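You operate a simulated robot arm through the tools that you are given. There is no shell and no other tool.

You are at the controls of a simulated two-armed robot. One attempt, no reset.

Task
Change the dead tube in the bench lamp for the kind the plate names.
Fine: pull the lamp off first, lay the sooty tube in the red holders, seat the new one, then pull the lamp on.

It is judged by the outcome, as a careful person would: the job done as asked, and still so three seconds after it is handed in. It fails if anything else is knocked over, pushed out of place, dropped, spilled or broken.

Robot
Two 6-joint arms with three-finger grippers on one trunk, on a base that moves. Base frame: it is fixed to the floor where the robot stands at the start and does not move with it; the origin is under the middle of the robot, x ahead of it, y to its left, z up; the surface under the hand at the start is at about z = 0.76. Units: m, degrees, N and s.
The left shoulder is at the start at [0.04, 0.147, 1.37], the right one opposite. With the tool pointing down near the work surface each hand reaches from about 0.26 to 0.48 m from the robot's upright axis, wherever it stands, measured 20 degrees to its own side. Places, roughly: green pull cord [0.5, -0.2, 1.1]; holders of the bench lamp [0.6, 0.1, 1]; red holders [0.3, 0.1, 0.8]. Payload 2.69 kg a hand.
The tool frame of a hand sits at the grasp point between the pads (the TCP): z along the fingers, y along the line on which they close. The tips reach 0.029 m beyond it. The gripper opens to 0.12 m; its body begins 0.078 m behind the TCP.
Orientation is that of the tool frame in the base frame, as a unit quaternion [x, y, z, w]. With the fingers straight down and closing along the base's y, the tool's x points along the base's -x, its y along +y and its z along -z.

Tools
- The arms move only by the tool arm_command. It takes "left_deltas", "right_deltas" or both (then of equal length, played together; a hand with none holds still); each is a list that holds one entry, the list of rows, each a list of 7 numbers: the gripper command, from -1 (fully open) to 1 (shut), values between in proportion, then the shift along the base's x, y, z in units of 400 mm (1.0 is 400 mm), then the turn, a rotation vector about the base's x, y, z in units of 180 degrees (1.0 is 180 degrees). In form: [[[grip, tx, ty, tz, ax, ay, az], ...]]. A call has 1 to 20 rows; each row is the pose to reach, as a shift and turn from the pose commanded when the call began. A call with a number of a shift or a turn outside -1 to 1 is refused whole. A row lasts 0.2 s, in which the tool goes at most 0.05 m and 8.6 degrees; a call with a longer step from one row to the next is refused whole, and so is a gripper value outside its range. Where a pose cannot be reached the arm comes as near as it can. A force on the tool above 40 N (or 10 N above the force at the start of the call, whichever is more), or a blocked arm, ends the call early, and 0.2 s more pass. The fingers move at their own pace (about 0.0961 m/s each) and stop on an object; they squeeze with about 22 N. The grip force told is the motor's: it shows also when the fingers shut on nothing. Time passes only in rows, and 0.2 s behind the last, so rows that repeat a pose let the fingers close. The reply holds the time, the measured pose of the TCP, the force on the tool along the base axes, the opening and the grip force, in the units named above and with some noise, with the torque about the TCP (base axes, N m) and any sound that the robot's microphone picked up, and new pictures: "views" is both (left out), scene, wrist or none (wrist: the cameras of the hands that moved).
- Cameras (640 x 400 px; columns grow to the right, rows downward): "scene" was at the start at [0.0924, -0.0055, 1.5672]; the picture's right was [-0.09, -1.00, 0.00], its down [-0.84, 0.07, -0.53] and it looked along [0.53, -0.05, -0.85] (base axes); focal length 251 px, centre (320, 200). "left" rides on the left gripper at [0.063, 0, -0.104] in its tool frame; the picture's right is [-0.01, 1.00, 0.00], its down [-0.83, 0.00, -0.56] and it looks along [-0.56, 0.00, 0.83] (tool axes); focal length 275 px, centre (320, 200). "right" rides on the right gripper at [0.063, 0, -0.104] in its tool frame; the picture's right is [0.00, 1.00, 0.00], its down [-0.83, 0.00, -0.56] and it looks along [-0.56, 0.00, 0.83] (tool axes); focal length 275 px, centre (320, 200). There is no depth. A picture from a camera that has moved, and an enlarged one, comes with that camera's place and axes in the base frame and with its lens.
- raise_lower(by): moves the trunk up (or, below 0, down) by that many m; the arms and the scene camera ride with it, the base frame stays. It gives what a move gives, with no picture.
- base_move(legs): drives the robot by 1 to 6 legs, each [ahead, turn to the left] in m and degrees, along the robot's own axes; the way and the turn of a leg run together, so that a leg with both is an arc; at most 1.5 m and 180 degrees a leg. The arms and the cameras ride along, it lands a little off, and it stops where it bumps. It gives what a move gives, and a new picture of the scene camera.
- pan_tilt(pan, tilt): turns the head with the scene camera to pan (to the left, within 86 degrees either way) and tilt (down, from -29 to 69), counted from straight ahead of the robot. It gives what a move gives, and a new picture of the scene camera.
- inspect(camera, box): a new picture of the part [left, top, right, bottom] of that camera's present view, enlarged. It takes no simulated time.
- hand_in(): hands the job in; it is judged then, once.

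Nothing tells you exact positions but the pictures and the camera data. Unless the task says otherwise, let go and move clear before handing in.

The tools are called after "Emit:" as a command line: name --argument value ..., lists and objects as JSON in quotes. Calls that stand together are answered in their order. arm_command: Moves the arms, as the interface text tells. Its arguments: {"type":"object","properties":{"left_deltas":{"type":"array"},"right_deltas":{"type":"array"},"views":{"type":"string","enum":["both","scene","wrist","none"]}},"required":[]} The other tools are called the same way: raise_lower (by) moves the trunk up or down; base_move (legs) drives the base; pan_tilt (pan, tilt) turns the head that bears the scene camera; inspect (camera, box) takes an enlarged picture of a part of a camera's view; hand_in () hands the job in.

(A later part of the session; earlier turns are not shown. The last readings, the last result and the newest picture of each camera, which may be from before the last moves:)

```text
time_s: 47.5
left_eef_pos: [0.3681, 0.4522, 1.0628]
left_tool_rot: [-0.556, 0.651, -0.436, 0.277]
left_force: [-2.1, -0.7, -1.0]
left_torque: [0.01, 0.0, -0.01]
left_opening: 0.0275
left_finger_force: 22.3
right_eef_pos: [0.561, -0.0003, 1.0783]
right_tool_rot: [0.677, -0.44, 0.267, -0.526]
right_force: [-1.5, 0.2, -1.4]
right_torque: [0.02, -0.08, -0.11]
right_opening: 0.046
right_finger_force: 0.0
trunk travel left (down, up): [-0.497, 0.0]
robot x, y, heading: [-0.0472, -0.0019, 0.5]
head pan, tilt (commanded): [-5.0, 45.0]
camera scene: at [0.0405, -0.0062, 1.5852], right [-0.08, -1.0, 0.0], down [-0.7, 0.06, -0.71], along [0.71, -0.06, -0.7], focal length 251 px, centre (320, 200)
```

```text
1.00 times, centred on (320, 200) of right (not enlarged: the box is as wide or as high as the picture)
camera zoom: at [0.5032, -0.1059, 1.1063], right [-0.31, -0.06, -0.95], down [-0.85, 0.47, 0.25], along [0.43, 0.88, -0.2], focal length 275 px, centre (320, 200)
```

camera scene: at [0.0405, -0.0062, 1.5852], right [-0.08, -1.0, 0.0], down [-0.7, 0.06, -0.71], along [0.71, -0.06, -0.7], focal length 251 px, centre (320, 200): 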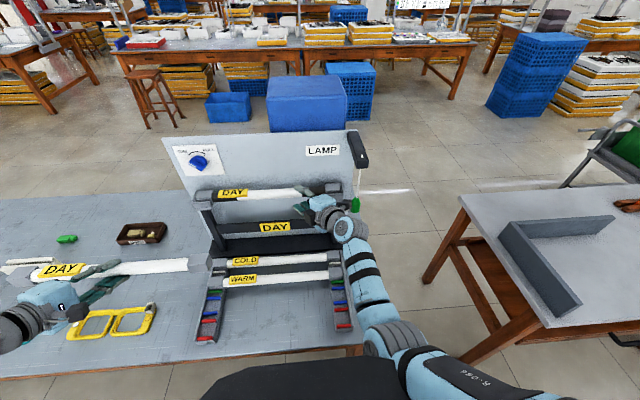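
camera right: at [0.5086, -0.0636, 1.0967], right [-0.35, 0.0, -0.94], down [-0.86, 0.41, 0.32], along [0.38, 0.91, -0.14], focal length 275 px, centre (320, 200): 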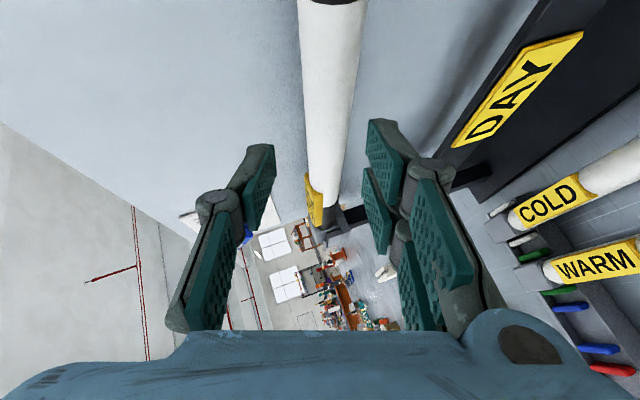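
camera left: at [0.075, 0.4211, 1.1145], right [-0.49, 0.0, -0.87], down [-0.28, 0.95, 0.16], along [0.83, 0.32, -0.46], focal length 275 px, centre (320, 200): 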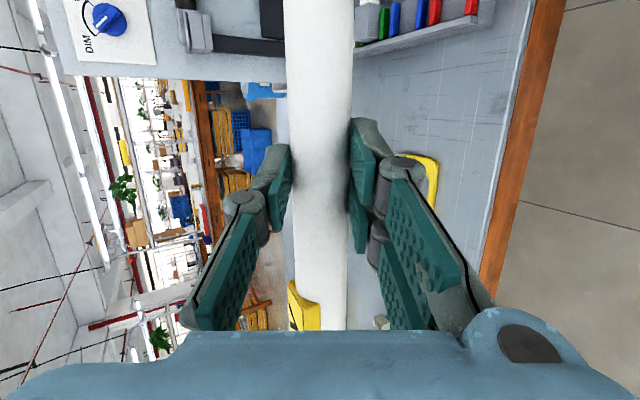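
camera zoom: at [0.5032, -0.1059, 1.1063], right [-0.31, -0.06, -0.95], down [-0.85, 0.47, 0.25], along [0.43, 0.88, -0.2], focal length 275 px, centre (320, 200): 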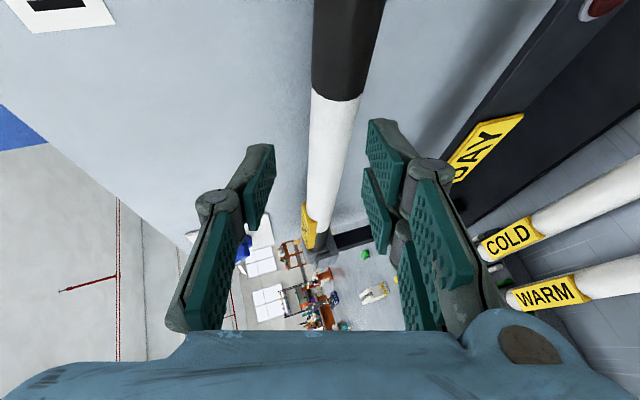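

The hand shifted and rolled slightly when it was blocked. I will correct the roll and the 7 mm height offset before approaching diagonally along the finger axis.

Emit:
arm_command --right_deltas '[[[0.233, -0.003, -0.01, -0.008, 0.012, 0.0048, 0.0059], [0.233, -0.005, -0.01, -0.016, 0.0241, 0.0095, 0.0118], [0.233, -0.005, -0.01, -0.016, 0.0241, 0.0095, 0.0118]]]' --views "both"

Emit:
inspect --camera "scene" --box '[220, 130, 380, 240]'

```text
time_s: 48.3
left_eef_pos: [0.3747, 0.4521, 1.0594]
left_tool_rot: [-0.558, 0.651, -0.435, 0.275]
left_force: [-0.5, 0.0, -0.5]
left_torque: [-0.02, 0.04, 0.02]
left_opening: 0.0274
left_finger_force: 22.5
right_eef_pos: [0.5652, -0.0042, 1.0694]
right_tool_rot: [0.67, -0.447, 0.228, -0.547]
right_force: [-0.5, 0.7, 0.0]
right_torque: [-0.02, 0.0, -0.06]
right_opening: 0.0459
right_finger_force: 0.1
trunk travel left (down, up): [-0.497, 0.0]
robot x, y, heading: [-0.05, 0.0041, 0.6]
head pan, tilt (commanded): [-5.0, 45.0]
camera scene: at [0.0511, -0.0059, 1.5846], right [-0.08, -1.0, 0.0], down [-0.7, 0.06, -0.71], along [0.71, -0.06, -0.7], focal length 251 px, centre (320, 200)
camera right: at [0.5127, -0.1136, 1.0897], right [-0.35, 0.0, -0.94], down [-0.86, 0.41, 0.31], along [0.38, 0.91, -0.15], focal length 275 px, centre (320, 200)
```

scene: 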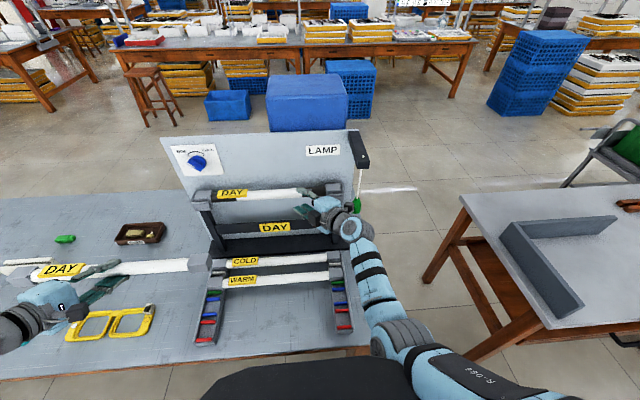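
right: 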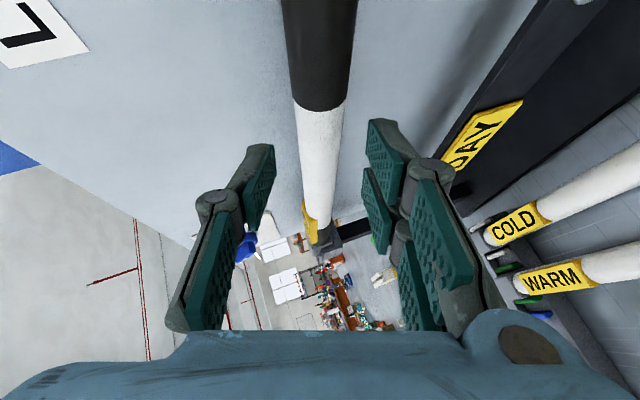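

```text
3.64 times, centred on (300, 185) of scene
camera zoom: at [0.0511, -0.0059, 1.5846], right [-0.08, -1.0, 0.0], down [-0.7, 0.06, -0.71], along [0.71, -0.06, -0.7], focal length 911 px, centre (393, 254)
```

zoom: 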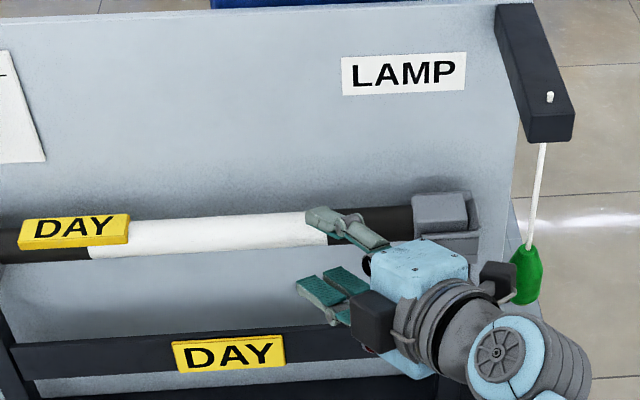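

The roll is fixed, the tube is centred between the fingers, and the cord hangs untouched. I will advance about 4.4 cm along the finger axis.

Emit:
arm_command --right_deltas '[[[0.233, 0.035, 0.024, -0.0125, 0, 0, 0], [0.233, 0.07, 0.047, -0.025, 0, 0, 0], [0.233, 0.1025, 0.068, -0.037, 0, 0, 0], [0.233, 0.1025, 0.068, -0.037, 0, 0, 0]]]' --views "both"

Emit:
inspect --camera "scene" --box '[220, 130, 380, 240]'

```text
time_s: 49.3
left_eef_pos: [0.3795, 0.4537, 1.0568]
left_tool_rot: [-0.559, 0.653, -0.433, 0.273]
left_force: [-0.3, 0.2, -1.7]
left_torque: [0.0, 0.01, 0.02]
left_opening: 0.0276
left_finger_force: 21.8
right_eef_pos: [0.6109, 0.0248, 1.0508]
right_tool_rot: [0.669, -0.449, 0.228, -0.546]
right_force: [0.2, 0.2, -1.0]
right_torque: [0.03, 0.0, 0.01]
right_opening: 0.0462
right_finger_force: 0.1
trunk travel left (down, up): [-0.497, 0.0]
robot x, y, heading: [-0.0496, 0.001, 0.1]
head pan, tilt (commanded): [-5.0, 45.0]
camera scene: at [0.0569, -0.0058, 1.5842], right [-0.08, -1.0, 0.0], down [-0.71, 0.06, -0.71], along [0.7, -0.06, -0.71], focal length 251 px, centre (320, 200)
camera right: at [0.5581, -0.086, 1.072], right [-0.35, -0.01, -0.94], down [-0.85, 0.41, 0.32], along [0.39, 0.91, -0.15], focal length 275 px, centre (320, 200)
```

scene: 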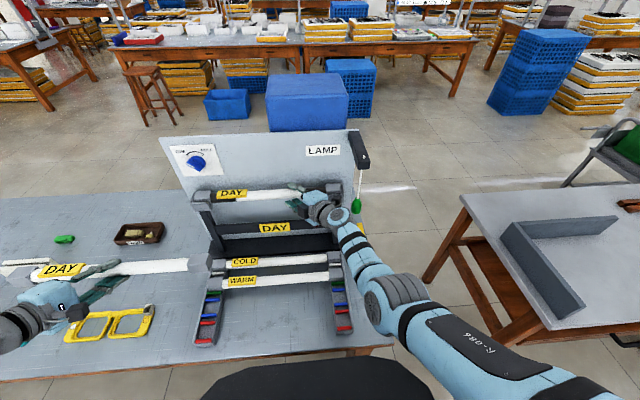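
right: 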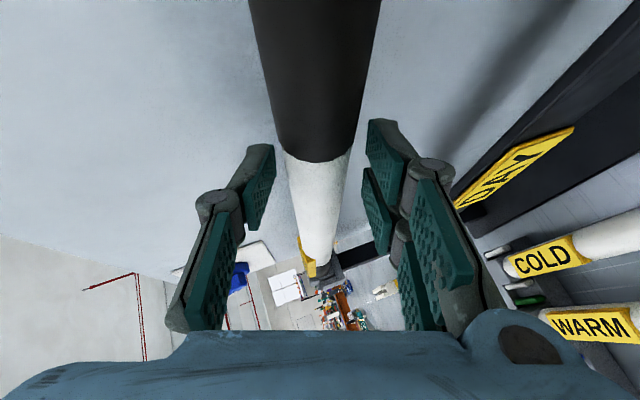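

```text
3.64 times, centred on (300, 185) of scene
camera zoom: at [0.0569, -0.0058, 1.5842], right [-0.08, -1.0, 0.0], down [-0.71, 0.06, -0.71], along [0.7, -0.06, -0.71], focal length 911 px, centre (393, 254)
```

zoom: 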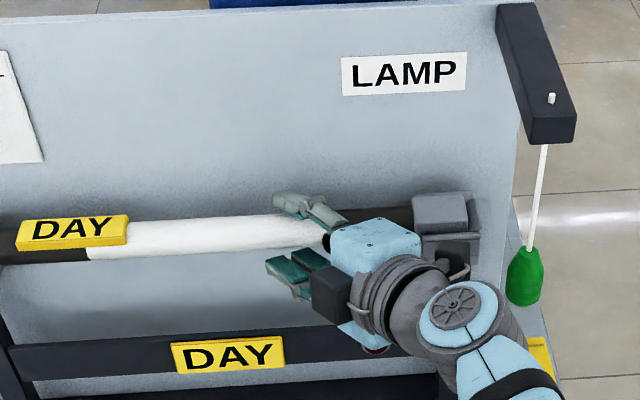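

The sooty tube is centred between the pads, about 1 cm past the grasp point. I will close the right hand on it.

Emit:
arm_command --right_deltas '[[[0.4, 0, 0, 0, 0, 0, 0], [0.6, 0, 0, 0, 0, 0, 0], [1, 0, 0, 0, 0, 0, 0], [1, 0, 0, 0, 0, 0, 0]]]' --views "wrist"

```text
time_s: 50.3
left_eef_pos: [0.3769, 0.4527, 1.0573]
left_tool_rot: [-0.558, 0.651, -0.434, 0.274]
left_force: [0.1, -0.2, -1.6]
left_torque: [0.02, 0.01, 0.01]
left_opening: 0.0274
left_finger_force: 22.1
right_eef_pos: [0.6103, 0.0247, 1.0516]
right_tool_rot: [0.669, -0.448, 0.229, -0.547]
right_force: [3.9, 0.3, 9.4]
right_torque: [0.13, -0.09, -0.18]
right_opening: 0.0275
right_finger_force: 22.3
trunk travel left (down, up): [-0.497, 0.0]
robot x, y, heading: [-0.0481, 0.0044, 0.1]
head pan, tilt (commanded): [-5.0, 45.0]
camera right: at [0.5573, -0.0859, 1.0733], right [-0.35, 0.0, -0.94], down [-0.85, 0.41, 0.32], along [0.39, 0.91, -0.15], focal length 275 px, centre (320, 200)
```

right: 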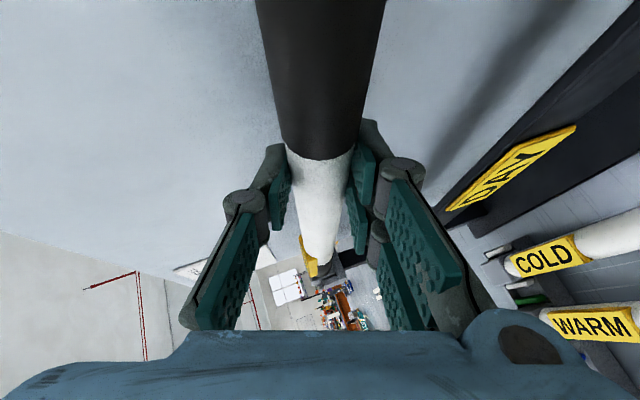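

Both tubes are now gripped the same way. I will lift the sooty tube straight up slowly, watching the force.

Emit:
arm_command --right_deltas '[[[1, 0, 0, 0.0125, 0, 0, 0], [1, 0, 0, 0.025, 0, 0, 0], [1, 0, 0, 0.04, 0, 0, 0], [1, 0, 0, 0.055, 0, 0, 0], [1, 0, 0, 0.07, 0, 0, 0]]]' --views "both"

Emit:
inspect --camera "scene" --box '[160, 120, 380, 270]'

```text
time_s: 51.5
left_eef_pos: [0.3782, 0.4523, 1.0571]
left_tool_rot: [-0.559, 0.652, -0.434, 0.272]
left_force: [-0.6, -0.6, -1.0]
left_torque: [0.0, 0.02, -0.01]
left_opening: 0.0275
left_finger_force: 21.9
right_eef_pos: [0.611, 0.0245, 1.0787]
right_tool_rot: [0.67, -0.449, 0.227, -0.546]
right_force: [0.3, 0.0, -1.1]
right_torque: [-0.09, 0.05, 0.0]
right_opening: 0.0272
right_finger_force: 21.8
trunk travel left (down, up): [-0.497, 0.0]
robot x, y, heading: [-0.0512, -0.0021, 0.4]
head pan, tilt (commanded): [-5.0, 45.0]
camera scene: at [0.0565, -0.0056, 1.5842], right [-0.08, -1.0, 0.0], down [-0.7, 0.06, -0.71], along [0.7, -0.06, -0.71], focal length 251 px, centre (320, 200)
camera right: at [0.5576, -0.086, 1.1002], right [-0.35, -0.01, -0.94], down [-0.85, 0.41, 0.32], along [0.38, 0.91, -0.15], focal length 275 px, centre (320, 200)
```

scene: 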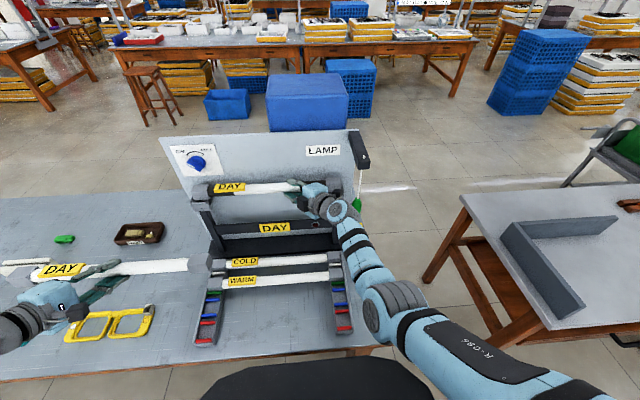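
right: 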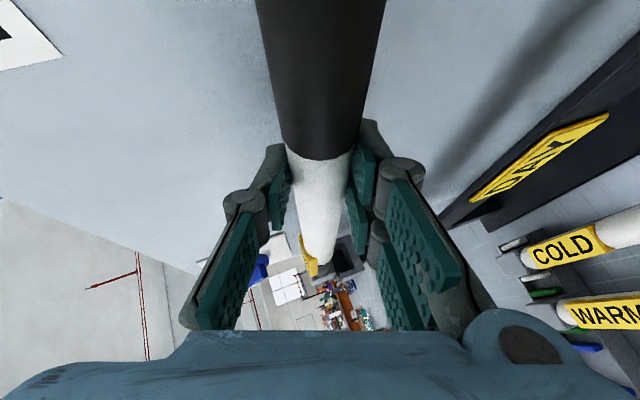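

```text
2.67 times, centred on (270, 195) of scene
camera zoom: at [0.0565, -0.0056, 1.5842], right [-0.08, -1.0, 0.0], down [-0.7, 0.06, -0.71], along [0.7, -0.06, -0.71], focal length 668 px, centre (453, 213)
```

zoom: 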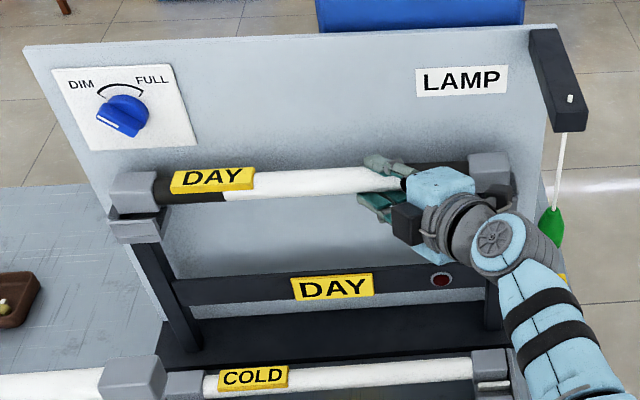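

The sooty tube is free and rising. I will lift 3 cm more to clear the holder lips.

Emit:
arm_command --right_deltas '[[[1, 0, 0, 0.03, 0, 0, 0], [1, 0, 0, 0.06, 0, 0, 0], [1, 0, 0, 0.09, 0, 0, 0], [1, 0, 0, 0.09, 0, 0, 0]]]' --views "both"

Emit:
pan_tilt --pan 86 --tilt 40

Emit:
pan_tilt --pan -86 --tilt 40

```text
time_s: 52.5
left_eef_pos: [0.3783, 0.4524, 1.057]
left_tool_rot: [-0.559, 0.652, -0.433, 0.272]
left_force: [-0.5, 0.6, -0.9]
left_torque: [-0.01, 0.03, 0.02]
left_opening: 0.0276
left_finger_force: 21.8
right_eef_pos: [0.6097, 0.0236, 1.1164]
right_tool_rot: [0.67, -0.449, 0.228, -0.546]
right_force: [0.2, 0.1, -1.4]
right_torque: [-0.09, 0.0, -0.01]
right_opening: 0.0273
right_finger_force: 21.7
trunk travel left (down, up): [-0.497, 0.0]
robot x, y, heading: [-0.0515, -0.0005, 0.0]
head pan, tilt (commanded): [-5.0, 45.0]
camera scene: at [0.0566, -0.0057, 1.5842], right [-0.08, -1.0, 0.0], down [-0.71, 0.06, -0.71], along [0.7, -0.06, -0.71], focal length 251 px, centre (320, 200)
camera right: at [0.5579, -0.0854, 1.1375], right [-0.35, -0.01, -0.94], down [-0.85, 0.41, 0.32], along [0.38, 0.91, -0.15], focal length 275 px, centre (320, 200)
```

scene: 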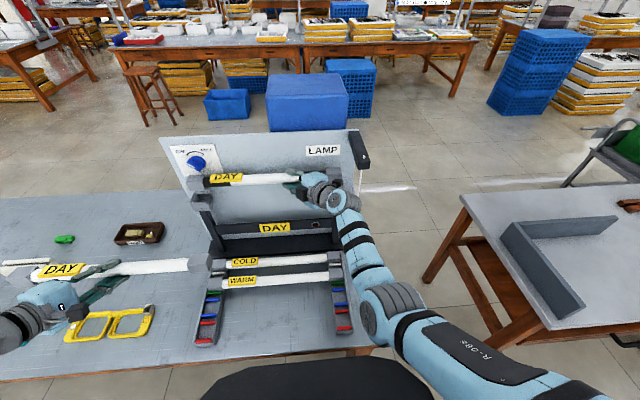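
right: 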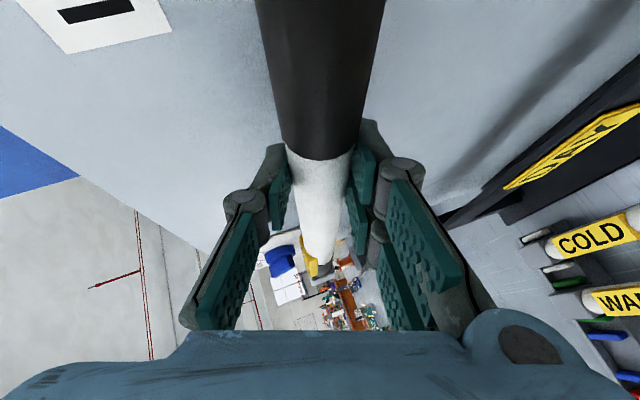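

```text
time_s: 54.2
left_eef_pos: [0.3786, 0.4523, 1.0567]
left_tool_rot: [-0.558, 0.653, -0.433, 0.273]
left_force: [-0.6, 0.3, -1.0]
left_torque: [0.01, 0.01, 0.02]
left_opening: 0.0272
left_finger_force: 22.1
right_eef_pos: [0.6097, 0.0242, 1.1154]
right_tool_rot: [0.67, -0.449, 0.227, -0.546]
right_force: [0.4, 0.8, -1.3]
right_torque: [-0.1, 0.05, 0.02]
right_opening: 0.027
right_finger_force: 21.7
trunk travel left (down, up): [-0.497, 0.0]
robot x, y, heading: [-0.0497, -0.0007, 0.2]
head pan, tilt (commanded): [85.9, 40.0]
camera scene: at [-0.0187, 0.0859, 1.5915], right [1.0, -0.07, 0.0], down [-0.04, -0.64, -0.77], along [0.05, 0.76, -0.64], focal length 251 px, centre (320, 200)
```

scene: 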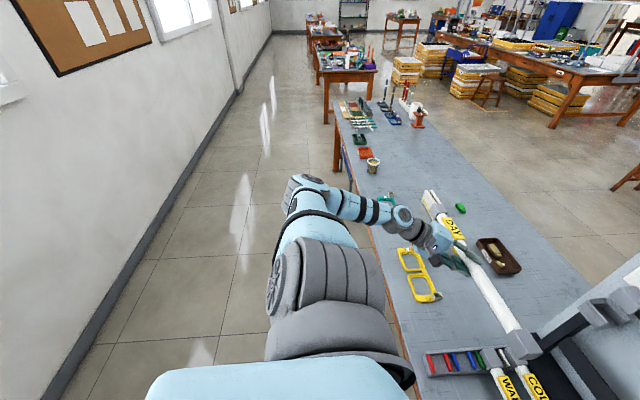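

```text
time_s: 56.8
left_eef_pos: [0.3787, 0.4527, 1.0565]
left_tool_rot: [-0.559, 0.652, -0.434, 0.273]
left_force: [0.5, 0.1, -1.7]
left_torque: [-0.02, 0.03, 0.02]
left_opening: 0.027
left_finger_force: 22.1
right_eef_pos: [0.6112, 0.0252, 1.1154]
right_tool_rot: [0.67, -0.449, 0.227, -0.546]
right_force: [0.0, 0.7, -0.6]
right_torque: [-0.12, 0.0, -0.03]
right_opening: 0.0274
right_finger_force: 21.5
trunk travel left (down, up): [-0.497, 0.0]
robot x, y, heading: [-0.0497, 0.0006, 0.4]
head pan, tilt (commanded): [-85.9, 40.0]
camera scene: at [-0.0181, -0.0837, 1.5915], right [-1.0, -0.07, 0.0], down [-0.05, 0.64, -0.77], along [0.06, -0.76, -0.64], focal length 251 px, centre (320, 200)
```

scene: 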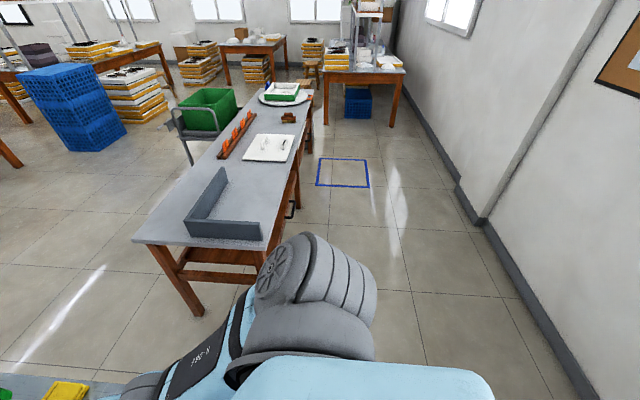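

There is a wall about 1.4 m behind the robot, so there is plenty of room to back up. I will nudge the sooty tube slightly up and left for extra clearance from the cord, then back off.

Emit:
arm_command --right_deltas '[[[1, 0, 0.02, 0.015, 0, 0, 0], [1, 0, 0.04, 0.03, 0, 0, 0], [1, 0, 0.04, 0.03, 0, 0, 0]]]' --views "none"

Emit:
pan_tilt --pan -5 --tilt 50

Emit:
base_move --legs '[[-0.29, 0]]'

```text
time_s: 57.6
left_eef_pos: [0.378, 0.4527, 1.0575]
left_tool_rot: [-0.559, 0.652, -0.433, 0.273]
left_force: [0.4, 0.7, -1.3]
left_torque: [0.04, 0.03, -0.01]
left_opening: 0.0276
left_finger_force: 22.3
right_eef_pos: [0.6108, 0.0406, 1.1279]
right_tool_rot: [0.67, -0.449, 0.227, -0.546]
right_force: [-0.2, 0.9, -1.6]
right_torque: [-0.07, 0.03, 0.01]
right_opening: 0.0272
right_finger_force: 21.6
trunk travel left (down, up): [-0.497, 0.0]
robot x, y, heading: [-0.0511, 0.003, 0.5]
head pan, tilt (commanded): [-85.9, 40.0]
```

```text
time_s: 59.1
left_eef_pos: [0.379, 0.4537, 1.058]
left_tool_rot: [-0.559, 0.653, -0.433, 0.272]
left_force: [0.9, -0.3, -1.7]
left_torque: [0.01, 0.06, -0.01]
left_opening: 0.0275
left_finger_force: 21.5
right_eef_pos: [0.6101, 0.0395, 1.1288]
right_tool_rot: [0.67, -0.449, 0.226, -0.546]
right_force: [-0.7, -0.1, -1.2]
right_torque: [-0.1, 0.02, -0.01]
right_opening: 0.0272
right_finger_force: 22.2
trunk travel left (down, up): [-0.497, 0.0]
robot x, y, heading: [-0.0535, -0.0002, 0.1]
head pan, tilt (commanded): [-5.0, 50.0]
camera scene: at [0.0523, -0.0054, 1.5773], right [-0.08, -1.0, 0.0], down [-0.76, 0.06, -0.64], along [0.64, -0.05, -0.77], focal length 251 px, centre (320, 200)
```

scene: 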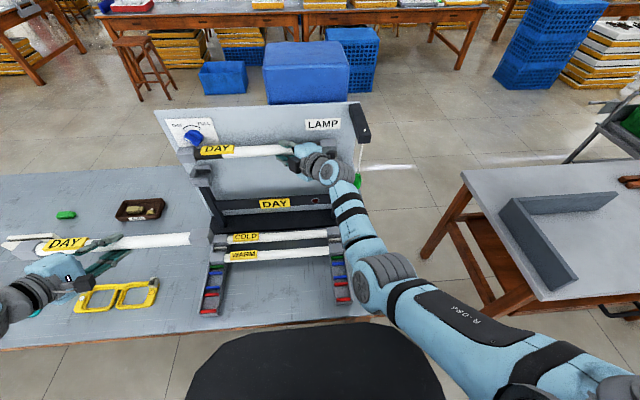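

```text
time_s: 61.1
left_eef_pos: [0.0863, 0.453, 1.056]
left_tool_rot: [-0.56, 0.651, -0.434, 0.273]
left_force: [0.4, 0.4, -1.8]
left_torque: [-0.02, 0.05, -0.01]
left_opening: 0.0272
left_finger_force: 22.1
right_eef_pos: [0.3203, 0.0416, 1.1249]
right_tool_rot: [0.672, -0.448, 0.226, -0.545]
right_force: [1.4, 0.4, -1.7]
right_torque: [-0.1, 0.03, -0.01]
right_opening: 0.0274
right_finger_force: 21.6
trunk travel left (down, up): [-0.497, 0.0]
robot x, y, heading: [-0.3443, 0.0023, 0.3]
head pan, tilt (commanded): [-5.0, 50.0]
camera scene: at [-0.2373, -0.0065, 1.577], right [-0.08, -1.0, 0.0], down [-0.77, 0.06, -0.64], along [0.64, -0.05, -0.77], focal length 251 px, centre (320, 200)
```

scene: 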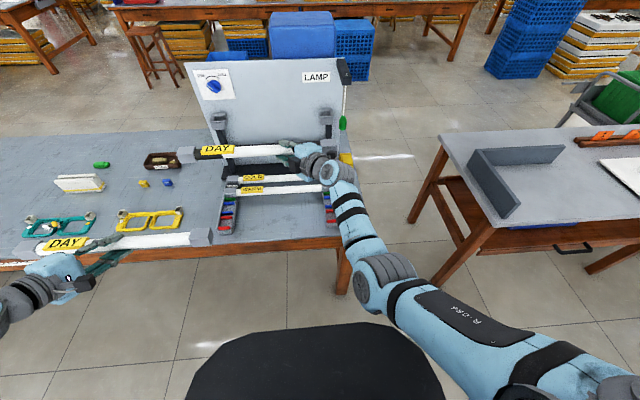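

The lamp is empty, the knob is undisturbed, and the sooty tube is over the rack area. I will lower the trunk 0.2 m and look at the alignment with the red slot.

Emit:
raise_lower --by -0.2

Emit:
pan_tilt --pan -5 --tilt 45

Emit:
inspect --camera "scene" --box '[160, 120, 370, 270]'

Emit:
inspect --camera "right" --box '[0, 0, 640, 400]'

Emit:
inspect --camera "left" --box '[0, 0, 640, 400]'

```text
time_s: 63.3
left_eef_pos: [0.0829, 0.4528, 0.8575]
left_tool_rot: [-0.56, 0.651, -0.433, 0.274]
left_force: [-0.2, -0.9, -1.6]
left_torque: [0.01, 0.04, 0.05]
left_opening: 0.0276
left_finger_force: 22.2
right_eef_pos: [0.3169, 0.0413, 0.9278]
right_tool_rot: [0.671, -0.448, 0.225, -0.546]
right_force: [-0.1, -0.5, -1.0]
right_torque: [-0.12, 0.02, 0.0]
right_opening: 0.027
right_finger_force: 22.2
trunk travel left (down, up): [-0.297, 0.2]
robot x, y, heading: [-0.3418, -0.0009, 0.4]
head pan, tilt (commanded): [-5.0, 50.0]
```

```text
time_s: 64.0
left_eef_pos: [0.0836, 0.4529, 0.8578]
left_tool_rot: [-0.56, 0.651, -0.434, 0.274]
left_force: [0.2, 0.6, -1.8]
left_torque: [0.0, 0.05, 0.01]
left_opening: 0.0274
left_finger_force: 21.7
right_eef_pos: [0.3167, 0.0418, 0.928]
right_tool_rot: [0.671, -0.448, 0.226, -0.546]
right_force: [0.5, -0.5, -1.0]
right_torque: [-0.1, 0.04, -0.02]
right_opening: 0.0275
right_finger_force: 22.0
trunk travel left (down, up): [-0.297, 0.2]
robot x, y, heading: [-0.3438, -0.0026, 0.8]
head pan, tilt (commanded): [-5.0, 45.0]
camera scene: at [-0.2374, -0.0071, 1.3845], right [-0.08, -1.0, 0.0], down [-0.71, 0.06, -0.71], along [0.7, -0.06, -0.71], focal length 251 px, centre (320, 200)
```

scene: 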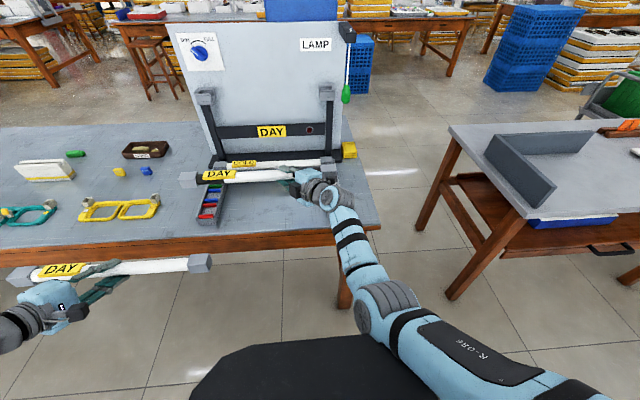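

```text
2.67 times, centred on (265, 195) of scene
camera zoom: at [-0.2374, -0.0071, 1.3845], right [-0.08, -1.0, 0.0], down [-0.71, 0.06, -0.71], along [0.7, -0.06, -0.71], focal length 668 px, centre (467, 213)
```

zoom: 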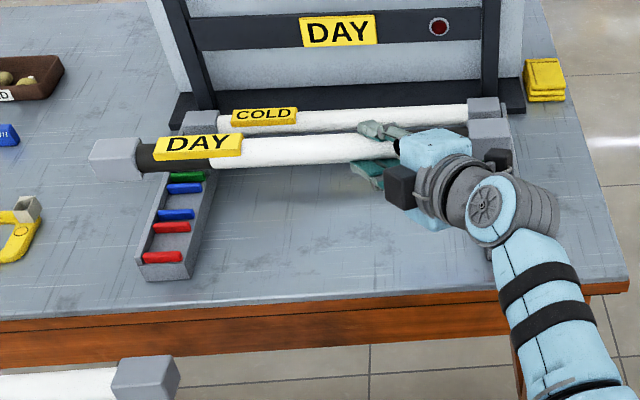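

```text
1.00 times, centred on (320, 200) of right (not enlarged: the box is as wide or as high as the picture)
camera zoom: at [0.2637, -0.0694, 0.9498], right [-0.35, -0.01, -0.94], down [-0.86, 0.41, 0.32], along [0.38, 0.91, -0.15], focal length 275 px, centre (320, 200)
```

zoom: 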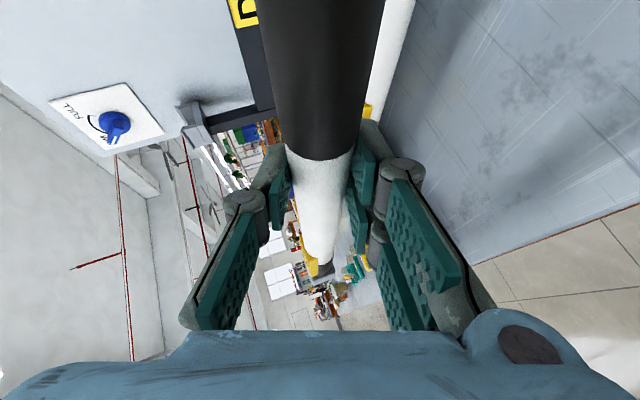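

```text
1.00 times, centred on (320, 200) of left (not enlarged: the box is as wide or as high as the picture)
camera zoom: at [-0.0183, 0.4196, 0.9147], right [-0.49, 0.0, -0.87], down [-0.28, 0.95, 0.16], along [0.83, 0.32, -0.46], focal length 275 px, centre (320, 200)
```

zoom: 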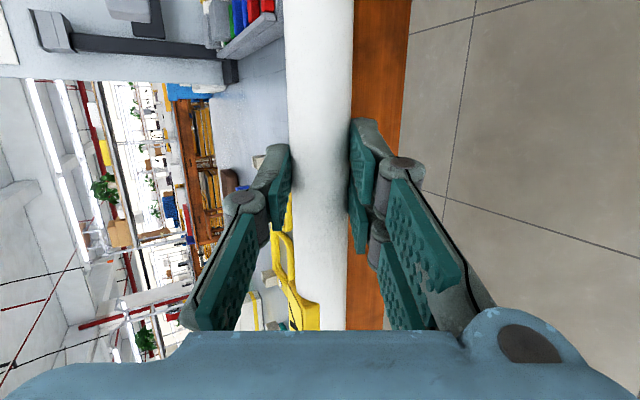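

The geometry relative to the shoulder now matches the lamp grasp, so the arm should reach. I will lower the sooty tube to hover a few centimetres above the red slot and compare its cap with the ridges.

Emit:
arm_command --right_deltas '[[[1, -0.005, -0.014, -0.06, 0, 0, 0], [1, -0.01, -0.028, -0.12, 0, 0, 0], [1, -0.015, -0.041, -0.18, 0, 0, 0], [1, -0.015, -0.041, -0.18, 0, 0, 0]]]' --views "both"

Emit:
inspect --camera "right" --box '[240, 180, 440, 320]'

Emit:
inspect --camera "scene" --box '[180, 150, 370, 270]'

```text
time_s: 65.0
left_eef_pos: [0.0831, 0.4521, 0.8584]
left_tool_rot: [-0.56, 0.651, -0.433, 0.273]
left_force: [0.0, -1.0, -1.5]
left_torque: [0.02, 0.02, 0.0]
left_opening: 0.0272
left_finger_force: 21.8
right_eef_pos: [0.3093, 0.0242, 0.8566]
right_tool_rot: [0.672, -0.447, 0.227, -0.545]
right_force: [-0.8, -0.1, -1.2]
right_torque: [-0.08, 0.0, 0.01]
right_opening: 0.0273
right_finger_force: 21.9
trunk travel left (down, up): [-0.297, 0.2]
robot x, y, heading: [-0.3423, -0.0057, 0.2]
head pan, tilt (commanded): [-5.0, 45.0]
camera scene: at [-0.2375, -0.007, 1.3845], right [-0.08, -1.0, 0.0], down [-0.71, 0.06, -0.71], along [0.7, -0.06, -0.71], focal length 251 px, centre (320, 200)
camera right: at [0.2576, -0.0859, 0.8787], right [-0.35, -0.01, -0.94], down [-0.86, 0.41, 0.32], along [0.38, 0.91, -0.15], focal length 275 px, centre (320, 200)
```

scene: 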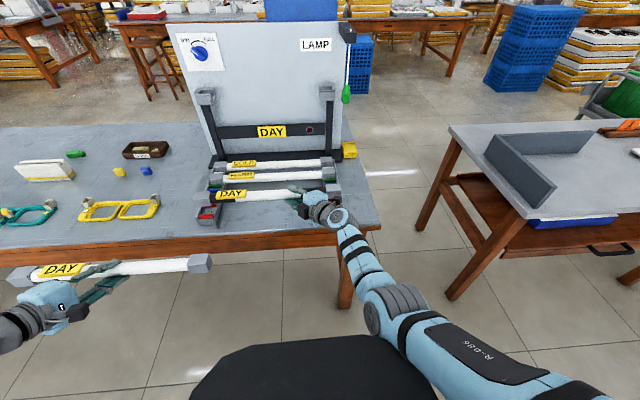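
right: 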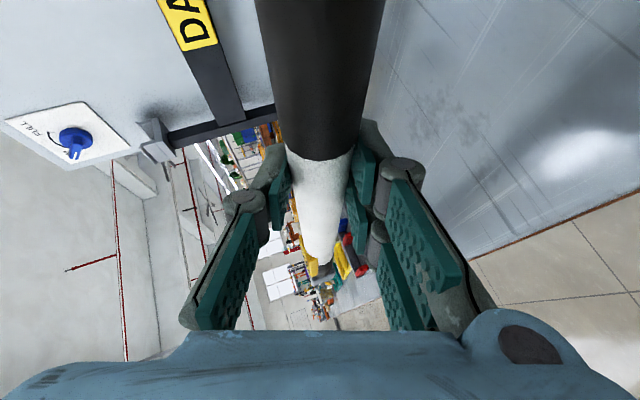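

```text
2.86 times, centred on (340, 250) of right
camera zoom: at [0.2576, -0.0859, 0.8787], right [-0.35, -0.01, -0.94], down [-0.86, 0.41, 0.32], along [0.38, 0.91, -0.15], focal length 786 px, centre (263, 57)
```

zoom: 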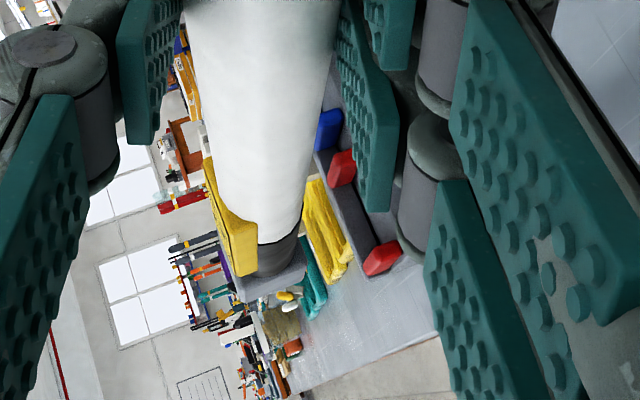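

```text
3.33 times, centred on (275, 210) of scene
camera zoom: at [-0.2375, -0.007, 1.3845], right [-0.08, -1.0, 0.0], down [-0.71, 0.06, -0.71], along [0.7, -0.06, -0.71], focal length 836 px, centre (470, 167)
```

zoom: 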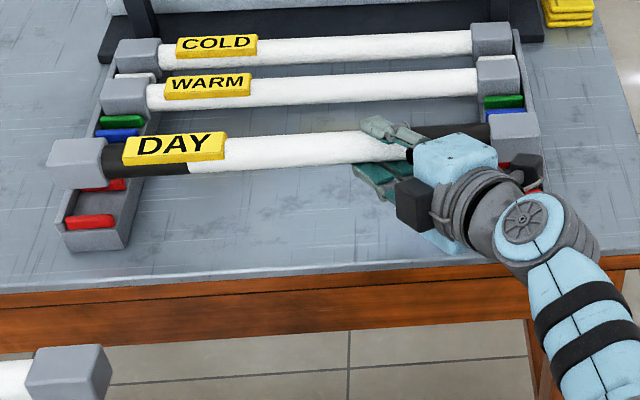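

The sooty tube hovers almost exactly over the red slot, both at x about 0.320. I will zoom in on each end to check the fit before lowering.

Emit:
inspect --camera "scene" --box '[180, 180, 240, 230]'

Emit:
inspect --camera "scene" --box '[300, 160, 360, 210]'

```text
8.00 times, centred on (210, 205) of scene
camera zoom: at [-0.2375, -0.007, 1.3845], right [-0.08, -1.0, 0.0], down [-0.71, 0.06, -0.71], along [0.7, -0.06, -0.71], focal length 2005 px, centre (1200, 160)
```

zoom: 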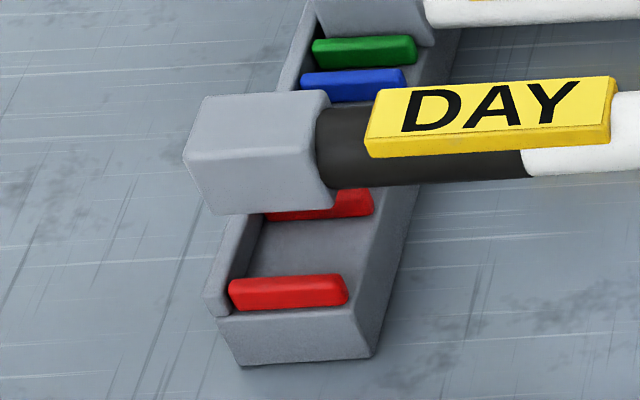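

```text
8.00 times, centred on (330, 185) of scene
camera zoom: at [-0.2375, -0.007, 1.3845], right [-0.08, -1.0, 0.0], down [-0.71, 0.06, -0.71], along [0.7, -0.06, -0.71], focal length 2005 px, centre (240, 320)
```

zoom: 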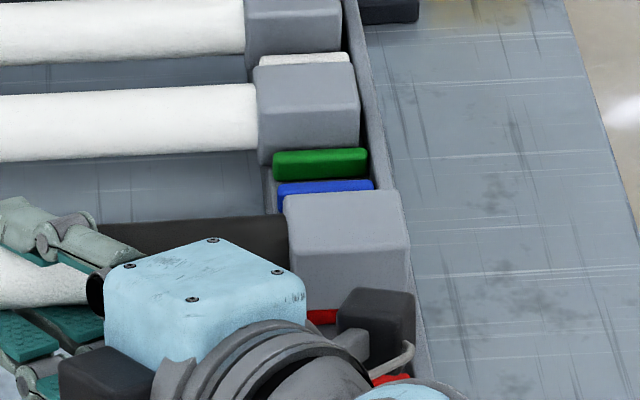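

The cap is about 3 cm square and the slot is about 3.8 cm wide. They line up in x within a couple of millimetres, and in y the ends sit inside both rails. I will lower 3 cm and check again.

Emit:
arm_command --right_deltas '[[[1, 0, 0, -0.025, 0, 0, 0], [1, 0, 0, -0.05, 0, 0, 0], [1, 0, 0, -0.07, 0, 0, 0], [1, 0, 0, -0.07, 0, 0, 0]]]' --views "none"

Emit:
inspect --camera "scene" --box '[180, 180, 240, 230]'

Emit:
inspect --camera "scene" --box '[300, 160, 360, 210]'

Emit:
inspect --camera "right" --box '[240, 180, 440, 320]'

```text
time_s: 66.0
left_eef_pos: [0.0828, 0.4527, 0.8581]
left_tool_rot: [-0.559, 0.651, -0.434, 0.274]
left_force: [0.1, -1.3, -2.5]
left_torque: [0.02, 0.09, -0.02]
left_opening: 0.0273
left_finger_force: 22.1
right_eef_pos: [0.3081, 0.0239, 0.8287]
right_tool_rot: [0.671, -0.447, 0.227, -0.546]
right_force: [-0.4, 0.1, -0.9]
right_torque: [-0.1, 0.0, -0.02]
right_opening: 0.0274
right_finger_force: 22.5
trunk travel left (down, up): [-0.297, 0.2]
robot x, y, heading: [-0.343, -0.0011, 0.1]
head pan, tilt (commanded): [-5.0, 45.0]
```

```text
8.00 times, centred on (210, 205) of scene
camera zoom: at [-0.2374, -0.0071, 1.3845], right [-0.08, -1.0, 0.0], down [-0.71, 0.06, -0.71], along [0.7, -0.06, -0.71], focal length 2005 px, centre (1200, 160)
```

zoom: 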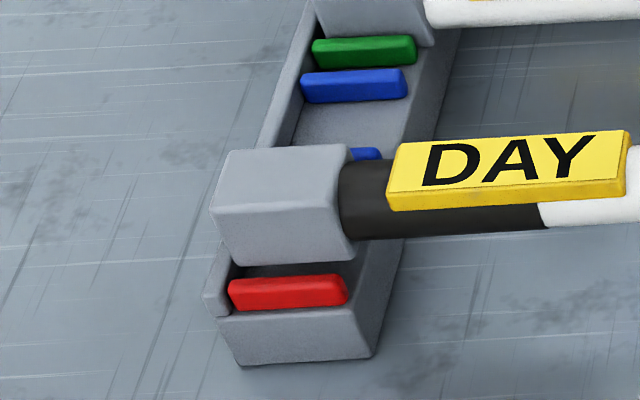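

```text
8.00 times, centred on (330, 185) of scene
camera zoom: at [-0.2374, -0.0071, 1.3845], right [-0.08, -1.0, 0.0], down [-0.71, 0.06, -0.71], along [0.7, -0.06, -0.71], focal length 2005 px, centre (240, 320)
```

zoom: 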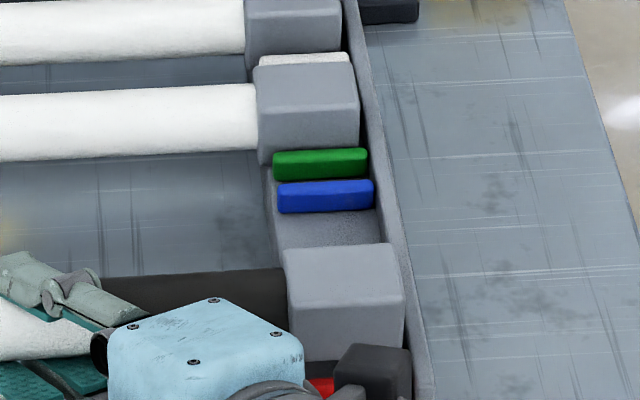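

```text
2.86 times, centred on (340, 250) of right
camera zoom: at [0.2572, -0.086, 0.8503], right [-0.35, -0.01, -0.94], down [-0.86, 0.41, 0.32], along [0.38, 0.91, -0.15], focal length 786 px, centre (263, 57)
```

zoom: 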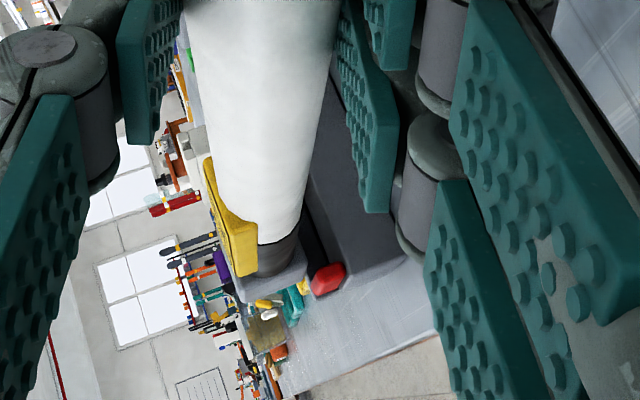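

The cap is centred between the red ridges with about 3 mm on each side and its bottom about 5 mm above them. I will lower it gently into place.

Emit:
arm_command --right_deltas '[[[1, 0, 0, -0.01, 0, 0, 0], [1, 0, 0, -0.02, 0, 0, 0], [1, 0, 0, -0.03, 0, 0, 0], [1, 0, 0, -0.03, 0, 0, 0]]]' --views "none"

Emit:
inspect --camera "scene" --box '[180, 180, 240, 230]'

Emit:
inspect --camera "scene" --box '[300, 160, 360, 210]'

```text
time_s: 67.0
left_eef_pos: [0.0843, 0.4532, 0.8577]
left_tool_rot: [-0.56, 0.651, -0.433, 0.274]
left_force: [0.3, 0.5, -1.0]
left_torque: [0.0, 0.07, -0.01]
left_opening: 0.0272
left_finger_force: 21.8
right_eef_pos: [0.3066, 0.0231, 0.8205]
right_tool_rot: [0.671, -0.449, 0.226, -0.546]
right_force: [8.7, 1.2, 0.7]
right_torque: [0.05, -0.13, -0.3]
right_opening: 0.0273
right_finger_force: 22.0
right hand out of reach, approached as far as the arm can: row 2, 3, 4
trunk travel left (down, up): [-0.297, 0.2]
robot x, y, heading: [-0.3416, -0.0023, 0.4]
head pan, tilt (commanded): [-5.0, 45.0]
```

```text
8.00 times, centred on (210, 205) of scene
camera zoom: at [-0.2359, -0.007, 1.3844], right [-0.08, -1.0, 0.0], down [-0.71, 0.06, -0.71], along [0.7, -0.06, -0.71], focal length 2005 px, centre (1200, 160)
```

zoom: 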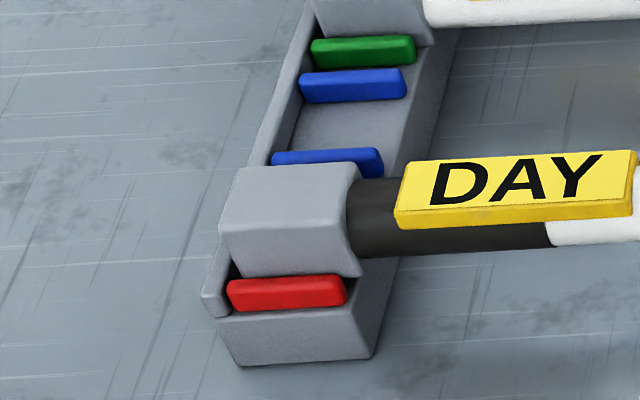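

```text
8.00 times, centred on (330, 185) of scene
camera zoom: at [-0.2359, -0.007, 1.3844], right [-0.08, -1.0, 0.0], down [-0.71, 0.06, -0.71], along [0.7, -0.06, -0.71], focal length 2005 px, centre (240, 320)
```

zoom: 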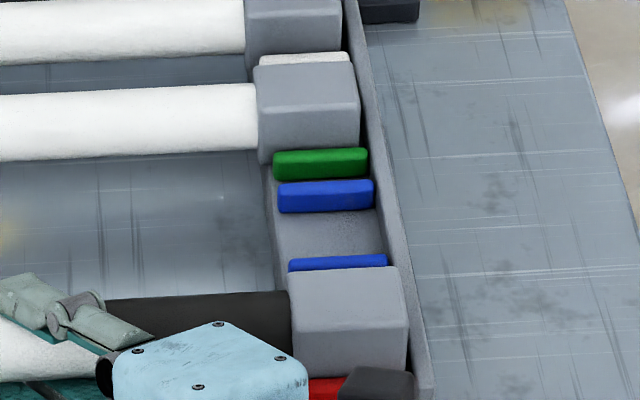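

The tube is partly in the slot, but the arm has reached its downward limit and is pressing slightly on the near ridge. I will raise the hand a little, lower the trunk by the same amount, and come in again with reach to spare.

Emit:
arm_command --right_deltas '[[[1, 0.004, 0.0, 0.02, 0, 0, 0], [1, 0.005, 0.0, 0.05, 0, 0, 0], [1, 0.005, 0.0, 0.1, 0, 0, 0], [1, 0.005, 0, 0.1, 0, 0, 0]]]' --views "none"

Emit:
raise_lower --by -0.04

Emit:
inspect --camera "scene" --box '[170, 150, 360, 260]'

Emit:
inspect --camera "right" --box '[0, 0, 640, 400]'

```text
time_s: 68.0
left_eef_pos: [0.0832, 0.4515, 0.8573]
left_tool_rot: [-0.56, 0.651, -0.433, 0.274]
left_force: [0.6, 0.1, -1.8]
left_torque: [0.0, 0.01, 0.03]
left_opening: 0.0275
left_finger_force: 21.7
right_eef_pos: [0.3055, 0.0255, 0.8602]
right_tool_rot: [0.671, -0.448, 0.226, -0.546]
right_force: [0.3, -0.3, -1.2]
right_torque: [-0.13, 0.03, -0.03]
right_opening: 0.0271
right_finger_force: 21.9
trunk travel left (down, up): [-0.297, 0.2]
robot x, y, heading: [-0.3428, -0.0039, 0.6]
head pan, tilt (commanded): [-5.0, 45.0]
```

```text
time_s: 68.8
left_eef_pos: [0.0838, 0.4509, 0.8185]
left_tool_rot: [-0.56, 0.651, -0.433, 0.274]
left_force: [-1.1, -0.1, -1.5]
left_torque: [-0.06, 0.04, 0.0]
left_opening: 0.0275
left_finger_force: 22.2
right_eef_pos: [0.3073, 0.0257, 0.8204]
right_tool_rot: [0.671, -0.447, 0.226, -0.547]
right_force: [3.7, 0.5, -0.6]
right_torque: [0.75, -0.01, 0.09]
right_opening: 0.0277
right_finger_force: 22.1
trunk travel left (down, up): [-0.257, 0.24]
robot x, y, heading: [-0.3407, -0.0028, 0.5]
head pan, tilt (commanded): [-5.0, 45.0]
```

```text
3.37 times, centred on (265, 205) of scene
camera zoom: at [-0.2366, -0.0074, 1.3448], right [-0.08, -1.0, 0.0], down [-0.71, 0.06, -0.71], along [0.7, -0.06, -0.71], focal length 844 px, centre (505, 183)
```

zoom: 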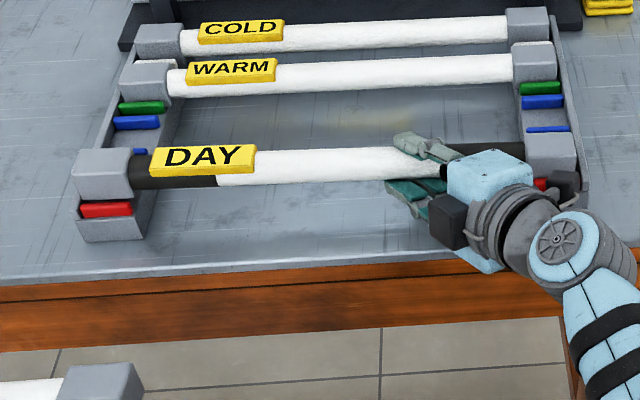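

```text
1.00 times, centred on (320, 200) of right (not enlarged: the box is as wide or as high as the picture)
camera zoom: at [0.2549, -0.0855, 0.8414], right [-0.35, -0.01, -0.94], down [-0.86, 0.41, 0.32], along [0.38, 0.91, -0.15], focal length 275 px, centre (320, 200)
```

zoom: 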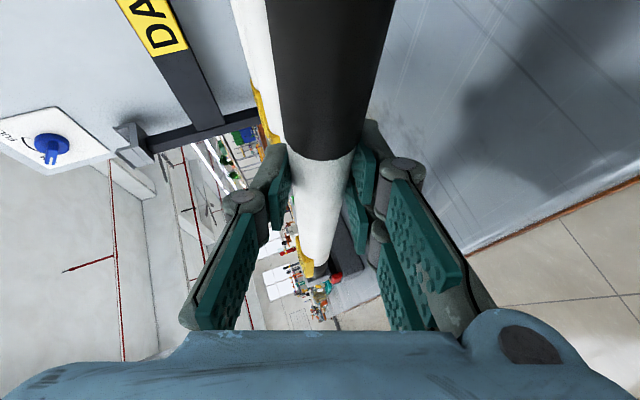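

The left cap has caught on the near ridge because the hand is about 3 mm too close, and it tilts the tube a little. I will lift back up 2.5 cm, shift forward, and check whether the tube is still level.

Emit:
arm_command --right_deltas '[[[1, 0.005, 0.0, 0.02, 0, 0, 0], [1, 0.01, 0.0, 0.06, 0, 0, 0], [1, 0.01, 0.0, 0.06, 0, 0, 0], [1, 0.01, 0.0, 0.06, 0, 0, 0]]]' --views "both"

Emit:
inspect --camera "scene" --box '[170, 150, 360, 260]'

Emit:
inspect --camera "scene" --box '[170, 175, 230, 225]'

Emit:
inspect --camera "scene" --box '[290, 150, 350, 200]'

```text
time_s: 69.8
left_eef_pos: [0.0829, 0.4524, 0.8189]
left_tool_rot: [-0.559, 0.651, -0.434, 0.274]
left_force: [0.1, 0.3, -1.6]
left_torque: [0.02, 0.03, 0.05]
left_opening: 0.0274
left_finger_force: 22.0
right_eef_pos: [0.3114, 0.0248, 0.8454]
right_tool_rot: [0.671, -0.447, 0.226, -0.547]
right_force: [-0.2, -0.2, -1.3]
right_torque: [-0.13, 0.03, -0.01]
right_opening: 0.0272
right_finger_force: 22.0
trunk travel left (down, up): [-0.257, 0.24]
robot x, y, heading: [-0.3446, -0.0024, 0.4]
head pan, tilt (commanded): [-5.0, 45.0]
camera scene: at [-0.2374, -0.0071, 1.345], right [-0.08, -1.0, 0.0], down [-0.71, 0.06, -0.71], along [0.7, -0.06, -0.71], focal length 251 px, centre (320, 200)
camera right: at [0.259, -0.085, 0.8662], right [-0.35, -0.01, -0.94], down [-0.86, 0.41, 0.32], along [0.38, 0.91, -0.15], focal length 275 px, centre (320, 200)
```

scene: 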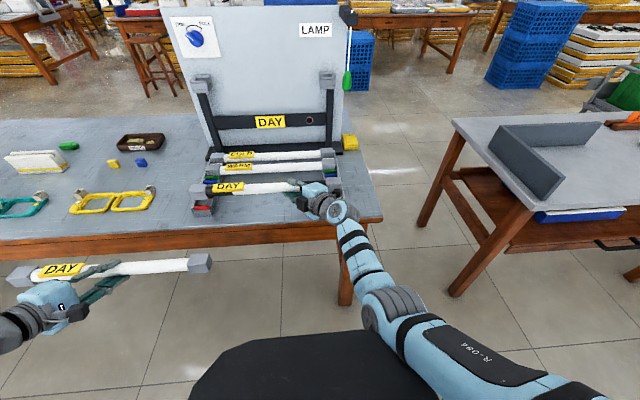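
right: 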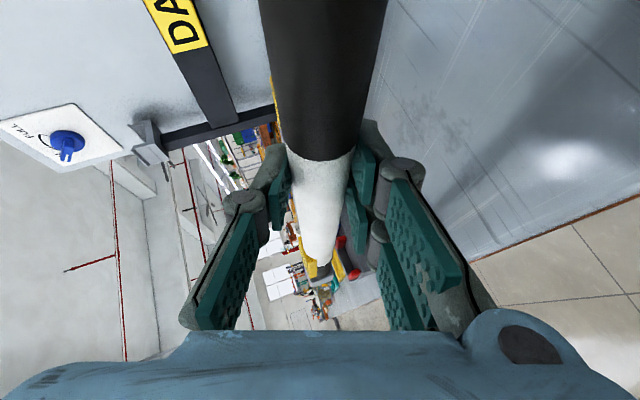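

```text
3.37 times, centred on (265, 205) of scene
camera zoom: at [-0.2374, -0.0071, 1.345], right [-0.08, -1.0, 0.0], down [-0.71, 0.06, -0.71], along [0.7, -0.06, -0.71], focal length 844 px, centre (505, 183)
```

zoom: 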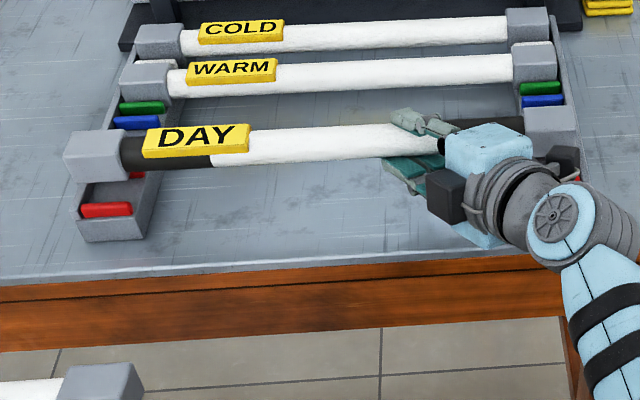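

```text
8.00 times, centred on (200, 200) of scene
camera zoom: at [-0.2374, -0.0071, 1.345], right [-0.08, -1.0, 0.0], down [-0.71, 0.06, -0.71], along [0.7, -0.06, -0.71], focal length 2005 px, centre (1280, 200)
```

zoom: 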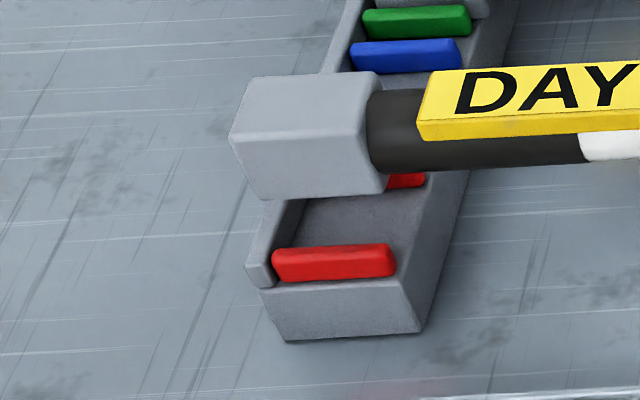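

```text
8.00 times, centred on (320, 175) of scene
camera zoom: at [-0.2374, -0.0071, 1.345], right [-0.08, -1.0, 0.0], down [-0.71, 0.06, -0.71], along [0.7, -0.06, -0.71], focal length 2005 px, centre (320, 400)
```

zoom: 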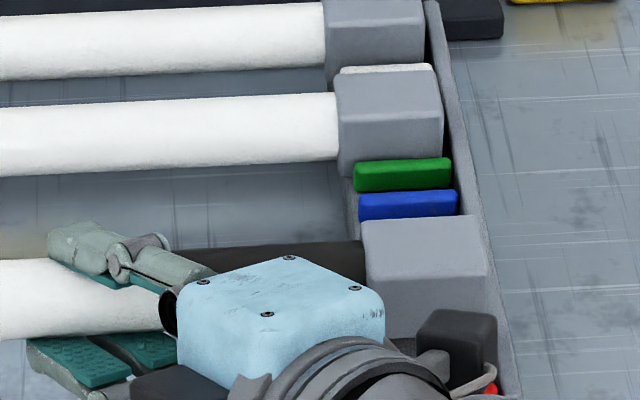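

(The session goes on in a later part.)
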